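You operate a simulated robot arm through the tools that you are given. There is no shell and no other tool. Be economical: measure what you need, move in short steps, check, and stop when the job is done.

Carry out the task below with a simulated robot arm. There is one attempt and no reset: what you move stays moved.

TASK
Slide the purple parts box along the top of the check bench until it stands next to the small blue roll.
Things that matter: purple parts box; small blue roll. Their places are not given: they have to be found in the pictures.

It is judged by the outcome, as a careful person would: the job done as asked, and still so three seconds after it is handed in. It fails if anything else is knocked over, pushed out of place, dropped, spilled or broken.

THE ROBOT
A 7-joint arm with a two-finger parallel gripper, fixed in place. Base frame: the origin is at the foot of the arm, x ahead of it, y to its left, z up; the work surface is at about z = 0. Lengths are in m, angles in rad, forces in N, time in s.
With the tool pointing down near the work surface it reaches from about 0.24 to 0.62 m from the base axis. Its first joint turns from -1.152 to 1.152 rad. Payload 2.6 kg.
Tool frame: the origin (TCP) lies between the finger pads and is the grasp point; the fingertips stand 0.03 m ahead of it; z points along the fingers, y is the line along which they close. The gripper opens to 0.094 m. The fingers are 0.028 m wide and 0.01 m thick; the gripper's body (0.05 by 0.096 m) begins 0.055 m behind the TCP.
Orientation is that of the tool frame in the base frame, as [roll, pitch, yaw] about the fixed x, y, z axes, in that order (R = Rz(yaw) Ry(pitch) Rx(roll)). With the fingers straight down and closing along the base's y, the tool's x points along the base's -x, its y along +y and its z along -z.

THE INTERFACE
- The arm moves only by the tool servo_tool. Its argument "targets" is text: rows parted by semicolons, each of 7 numbers parted by spaces: the turn, a rotation vector about the base's x, y, z in rad, then the shift along the base's x, y, z in m, then the gripper command, from -1 (shut) to 1 (fully open), values between in proportion. In form: wx wy wz tx ty tz gripper; .... A call has 1 to 8 rows; each row is the pose to reach, as a shift and turn from the pose commanded when the call began. A row lasts 0.2 s, in which the tool goes at most 0.05 m and 0.15 rad; a call with a longer step from one row to the next is refused whole, and so is a gripper value outside its range. A pose out of reach is approached as far as the arm can. The call stops where the force on the tool passes 40 N (or 10 N more than at its start, if that is more) or the arm is blocked; 0.2 s more then pass. The fingers move at their own pace (about 0.072 m/s each) and stop on an object; they squeeze with about 33 N. The grip force told is the motor's: it shows also when the fingers shut on nothing. Time passes only in rows, and 0.2 s behind the last, so rows that repeat a pose let the fingers close. It gives the time, the measured TCP pose, the force on the tool (base axes), the opening and the grip force at its end, in the units of the frame above (readings bear some noise).
- Cameras (640 x 400 px; columns grow to the right, rows downward): "scene" is fixed at [0.0184, 0.4208, 0.5608]; the picture's right is [-0.90, -0.43, 0.00], its down [-0.25, 0.53, -0.81] and it looks along [0.35, -0.73, -0.58] (base axes); focal length 362 px, centre (320, 200). "wrist" rides on the gripper at [-0.037, 0, -0.058] in the tool frame; the picture's right is [0.00, -1.00, 0.00], its down [0.97, 0.00, -0.24] and it looks along [0.24, 0.00, 0.97] (tool axes); focal length 218 px, centre (320, 200).
- snapshot(camera): a new picture of that camera. No time passes.
- point_at(camera, pixels): there is no depth. For up to 12 entries [column, row, z] of the newest picture of that camera ("zoom" is the newest enlarged one), the place [x, y] in the base frame at which the ray of that pixel passes the height z, good to about 0.002 m. No time passes.
- inspect(camera, box): a new picture of the part [left, top, right, bottom] of that camera's present view, enlarged. No time passes.
- close_job(): hands the job in; it is judged then, once.

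Work in short steps. Measure before you move; look again where a grasp or a placing could have gone wrong, and mend it. You have 60 turns and 26 pictures in all, the two below and enlarged ones among them. Open the gripper and draw the arm clear of the work before you hand the job in, unless the task says otherwise; then end with one line.

The tools are called after "Call:" as name(argument=value, ...) on one line, values as JSON. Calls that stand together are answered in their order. servo_tool: Moves the arm, as the interface text tells. Its arguments: {"type":"object","properties":{"targets":{"type":"string"}},"required":["targets"]} The other tools are called the same way: snapshot (camera) takes a picture; point_at (camera, pixels) gives the place at which the rays of pixels pass given heights; inspect (camera, box) takes an enlarged picture of a part of a camera's view; close_job () hands the job in.

At the start:

```text
time: 0.0
position: [0.3162, -0.1221, 0.2425]
tcp_rot: [-3.141, -0.002, 3.141]
ft_force: [-0.2, -0.3, 0.9]
opening: 0.0939
grip_force: 0.1
```

scene: 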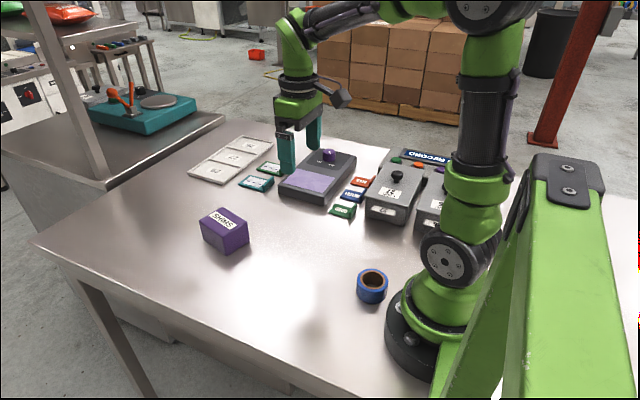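
wrist: 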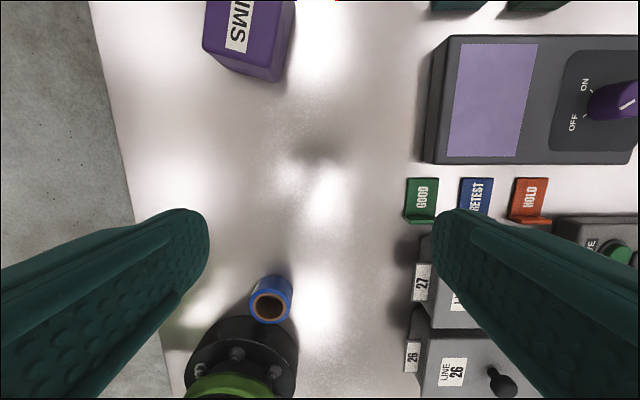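

The purple box is near scene (225,230) and the blue roll near (372,287). I'll enlarge both and measure them.

Call:
inspect(camera="scene", box=[180, 180, 420, 330])

Call:
point_at(camera="scene", pixels=[[203, 238, 0], [219, 256, 0], [248, 241, 0], [357, 292, 0], [372, 304, 0], [387, 294, 0], [372, 277, 0.03], [372, 277, 0.04]])

Call:
point_at(camera="wrist", pixels=[[270, 306, 0.035], [252, 306, 0.035], [289, 306, 0.035], [271, 275, 0], [240, 82, 0], [280, 82, 0], [203, 50, 0.05], [287, 68, 0.05]])

```text
2.67 times, centred on (300, 255) of scene
```

zoom: 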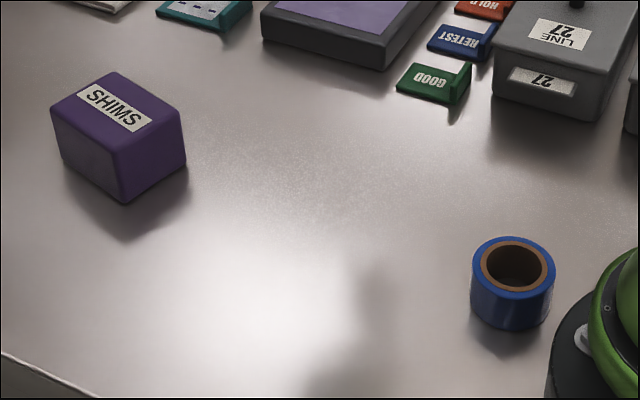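

```text
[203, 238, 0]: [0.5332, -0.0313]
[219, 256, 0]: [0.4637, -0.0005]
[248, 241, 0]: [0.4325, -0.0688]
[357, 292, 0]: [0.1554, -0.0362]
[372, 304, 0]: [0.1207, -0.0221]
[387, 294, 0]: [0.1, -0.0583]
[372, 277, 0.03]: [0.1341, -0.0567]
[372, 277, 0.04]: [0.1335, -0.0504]
```

```text
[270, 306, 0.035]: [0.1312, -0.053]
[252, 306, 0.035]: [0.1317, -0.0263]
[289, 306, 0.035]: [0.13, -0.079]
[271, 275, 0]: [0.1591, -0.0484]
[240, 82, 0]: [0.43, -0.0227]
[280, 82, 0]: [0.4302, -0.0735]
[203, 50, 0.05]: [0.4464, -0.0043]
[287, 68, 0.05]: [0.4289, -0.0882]
```

Next I'll get the box's floor and top corners precisely from the enlarged picture.

Call:
point_at(camera="zoom", pixels=[[65, 166, 0], [123, 204, 0], [186, 164, 0], [50, 108, 0.05], [118, 150, 0.05], [183, 112, 0.05], [117, 72, 0.05], [50, 108, 0.06], [118, 150, 0.06], [183, 112, 0.06], [472, 300, 0], [510, 332, 0]])

Call:
point_at(camera="zoom", pixels=[[550, 305, 0], [472, 262, 0.035], [514, 236, 0.035], [556, 265, 0.035], [514, 291, 0.035]])

```text
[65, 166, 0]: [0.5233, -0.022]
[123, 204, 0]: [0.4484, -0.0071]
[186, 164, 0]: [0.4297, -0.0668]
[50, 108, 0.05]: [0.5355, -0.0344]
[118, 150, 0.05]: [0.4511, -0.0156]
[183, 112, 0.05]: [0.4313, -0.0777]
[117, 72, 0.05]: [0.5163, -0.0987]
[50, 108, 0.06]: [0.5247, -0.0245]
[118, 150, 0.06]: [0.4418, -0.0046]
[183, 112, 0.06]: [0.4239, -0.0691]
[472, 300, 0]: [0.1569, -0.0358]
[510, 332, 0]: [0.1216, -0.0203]
```

```text
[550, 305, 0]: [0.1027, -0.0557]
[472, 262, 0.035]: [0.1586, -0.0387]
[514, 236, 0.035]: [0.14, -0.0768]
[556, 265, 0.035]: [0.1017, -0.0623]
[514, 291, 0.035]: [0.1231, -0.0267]
```

The box is about 0.078 x 0.063 x 0.056 m, centred near (0.476, -0.045) and turned about -0.25 rad. The roll is centred near (0.131, -0.051) with radius about 0.027. I'll move above the box's far part with the jaw aligned to it, then look.

Call:
servo_tool(targets="0 0 -0.05 0.037 0.014 -0.014 1; 0 0 -0.10 0.074 0.028 -0.028 1; 0 0 -0.15 0.111 0.042 -0.042 1; 0 0 -0.20 0.148 0.056 -0.056 1; 0 0 -0.25 0.184 0.071 -0.07 1; 0 0 -0.25 0.184 0.071 -0.07 1")

Call:
snapshot(camera="wrist")

```text
time: 1.4
position: [0.4974, -0.0468, 0.1724]
tcp_rot: [3.141, 0.0, 2.889]
ft_force: [0.9, -0.1, 1.1]
opening: 0.094
grip_force: 0.0
```

```text
22 pictures are left
```

wrist: 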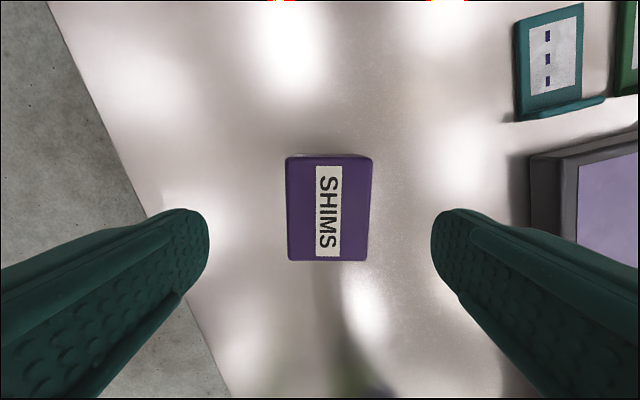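

Call:
point_at(camera="wrist", pixels=[[286, 158, 0.056], [372, 158, 0.056], [367, 261, 0.056], [289, 261, 0.056], [328, 208, 0.056]])

```text
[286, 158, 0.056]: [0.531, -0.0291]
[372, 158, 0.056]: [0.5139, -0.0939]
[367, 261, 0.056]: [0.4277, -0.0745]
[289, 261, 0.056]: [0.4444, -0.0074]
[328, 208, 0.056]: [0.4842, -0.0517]
```

The jaw is parallel to the box (centre about (0.479, -0.051)). I'll descend straddling its far part at about (0.506, -0.058), with the tips about 1 cm above the bench.

Call:
servo_tool(targets="0 0 0 0.008 -0.010 -0.02 1; 0 0 0 0.008 -0.010 -0.055 1; 0 0 0 0.008 -0.010 -0.09 1; 0 0 0 0.008 -0.010 -0.115 1; 0 0 0 0.008 -0.010 -0.131 1; 0 0 0 0.008 -0.010 -0.131 1")

Call:
snapshot(camera="wrist")

```text
time: 2.8
position: [0.5066, -0.059, 0.0419]
tcp_rot: [-3.141, 0.0, 2.889]
ft_force: [-0.5, 0.0, -0.2]
opening: 0.094
grip_force: 0.0
```

```text
21 pictures are left
```

wrist: 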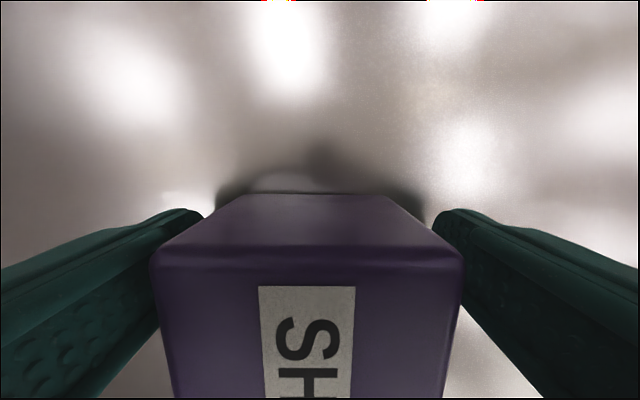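

The fingers straddle the box cleanly. I'll close on it.

Call:
servo_tool(targets="0 0 0 0 0 0 0.6; 0 0 0 0 0 0 0.3; 0 0 0 0 0 0 0.1; 0 0 0 0 0 0 0.1; 0 0 0 0 0 0 0.1")

```text
time: 4.0
position: [0.5071, -0.0602, 0.0412]
tcp_rot: [-3.141, -0.001, 2.893]
ft_force: [0.5, -0.8, 0.3]
opening: 0.0742
grip_force: 32.8
```

It's held (opening 0.074, grip 33 N). I'll slide it along the bench toward the roll, squaring it as it goes.

Call:
servo_tool(targets="0 0 0 -0.012 0.001 0 0.1; 0 0 0.03 -0.037 0.002 0 0.1; 0 0 0.07 -0.064 0.004 0 0.1; 0 0 0.11 -0.091 0.005 0 0.1; 0 0 0.15 -0.118 0.006 0 0.1; 0 0 0.19 -0.145 0.007 0 0.1; 0 0 0.22 -0.172 0.008 0 0.1; 0 0 0.25 -0.19 0.009 0 0.1")

Call:
snapshot(camera="scene")

```text
time: 5.8
position: [0.3187, -0.054, 0.0427]
tcp_rot: [3.141, -0.002, -3.141]
ft_force: [-0.2, -0.8, 0.2]
opening: 0.0741
grip_force: 32.3
```

```text
20 pictures are left
```

scene: 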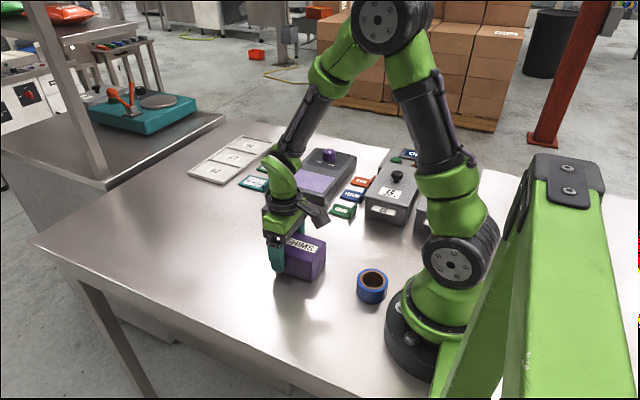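

The box slid with the gripper. I'll look closer to measure the remaining gap.

Call:
inspect(camera="scene", box=[250, 210, 410, 310])

```text
4.00 times, centred on (330, 260) of scene
```

zoom: 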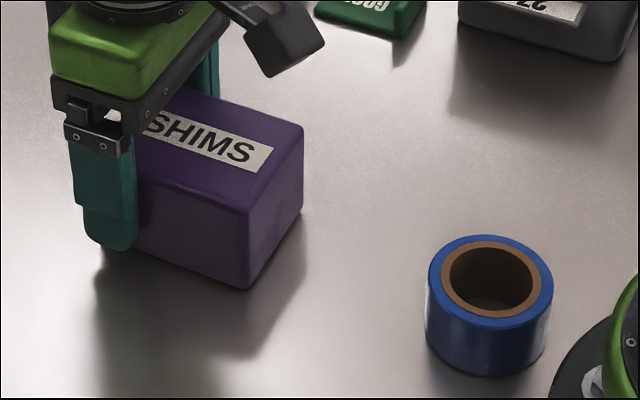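

Call:
point_at(camera="zoom", pixels=[[247, 289, 0], [301, 212, 0], [248, 213, 0.056], [303, 125, 0.056], [428, 335, 0], [490, 376, 0], [545, 350, 0], [428, 272, 0.035], [490, 235, 0.035], [553, 275, 0.035], [490, 329, 0.035]])

```text
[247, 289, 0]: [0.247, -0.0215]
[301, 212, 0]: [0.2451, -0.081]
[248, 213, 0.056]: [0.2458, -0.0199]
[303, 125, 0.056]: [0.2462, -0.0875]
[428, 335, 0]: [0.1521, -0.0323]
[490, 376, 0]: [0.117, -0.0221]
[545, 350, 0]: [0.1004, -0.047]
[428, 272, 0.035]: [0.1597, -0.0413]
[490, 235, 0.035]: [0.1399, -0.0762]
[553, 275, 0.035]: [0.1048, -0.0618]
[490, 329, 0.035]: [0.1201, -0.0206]
```

The box's near face is at x≈0.245 and the roll's edge at x≈0.160. I'll slide 0.075 m further to leave a gap of about 1 cm.

Call:
servo_tool(targets="0 0 0 -0.015 0.001 0 0.1; 0 0 0 -0.03 0.002 0 0.1; 0 0 0 -0.045 0.003 0 0.1; 0 0 0 -0.058 0.003 0 0.1; 0 0 0 -0.067 0.003 0 0.1; 0 0 0 -0.073 0.003 0 0.1; 0 0 0 -0.073 0.003 0 0.1")

Call:
inspect(camera="scene", box=[270, 210, 430, 310])

```text
time: 7.4
position: [0.2445, -0.0491, 0.0425]
tcp_rot: [3.141, -0.001, 3.142]
ft_force: [0.2, -0.2, -1.5]
opening: 0.074
grip_force: 32.6
```

```text
4.00 times, centred on (350, 260) of scene
```

zoom: 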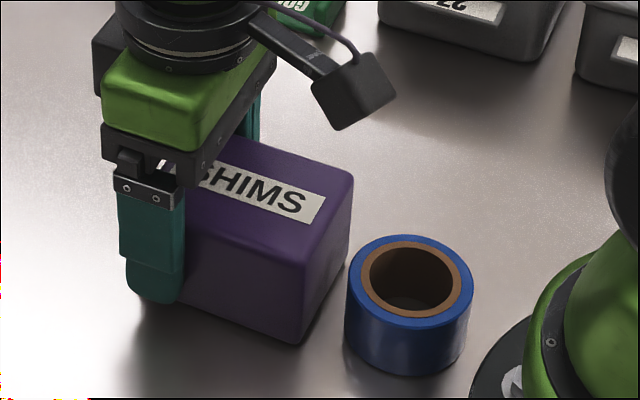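

Call:
point_at(camera="zoom", pixels=[[300, 344, 0], [348, 265, 0], [345, 275, 0.035], [347, 335, 0], [304, 265, 0.056], [353, 177, 0.056]])

```text
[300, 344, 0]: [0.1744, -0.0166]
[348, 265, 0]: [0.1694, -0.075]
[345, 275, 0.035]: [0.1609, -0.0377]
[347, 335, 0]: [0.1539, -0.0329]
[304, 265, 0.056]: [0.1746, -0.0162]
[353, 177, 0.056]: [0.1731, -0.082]
```

The gap is about 1 cm and the roll hasn't moved. I'll open the gripper and rise straight up.

Call:
servo_tool(targets="0 0 0 0 0 0 0.8; 0 0 0 0 0 0 1; 0 0 0 0 0 0 1; 0 0 0 0 0 0.02 1; 0 0 0 0 0 0.05 1; 0 0 0 0 0 0.09 1; 0 0 0 0.02 0 0.13 1; 0 0 0 0.06 0 0.15 1")

Call:
servo_tool(targets="0 0 0 0.03 -0.02 0.02 1; 0 0 0 0.05 -0.05 0.04 1; 0 0 0 0.05 -0.05 0.04 1")

Call:
snapshot(camera="scene")

```text
time: 9.2
position: [0.3066, -0.0509, 0.1955]
tcp_rot: [-3.141, -0.003, 3.142]
ft_force: [-0.5, -0.7, -0.2]
opening: 0.0939
grip_force: 0.0
```

```text
time: 10.0
position: [0.3551, -0.1006, 0.2329]
tcp_rot: [-3.141, 0.0, 3.141]
ft_force: [0.1, -0.3, -0.6]
opening: 0.094
grip_force: 0.1
```

```text
17 pictures are left
```

scene: 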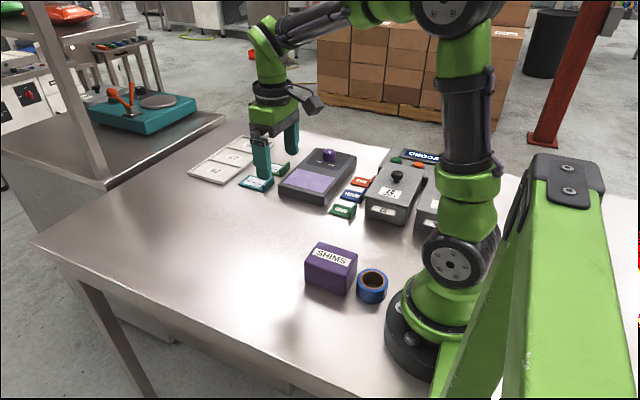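

The box stands upright next to the roll, everything else is in place, and the arm is clear. I'll hand it in.

Call:
close_job()

```text
The job is handed in.
```

The purple parts box now stands upright about 1 cm from the small blue roll; the roll and the other items look undisturbed, and the job is handed in.
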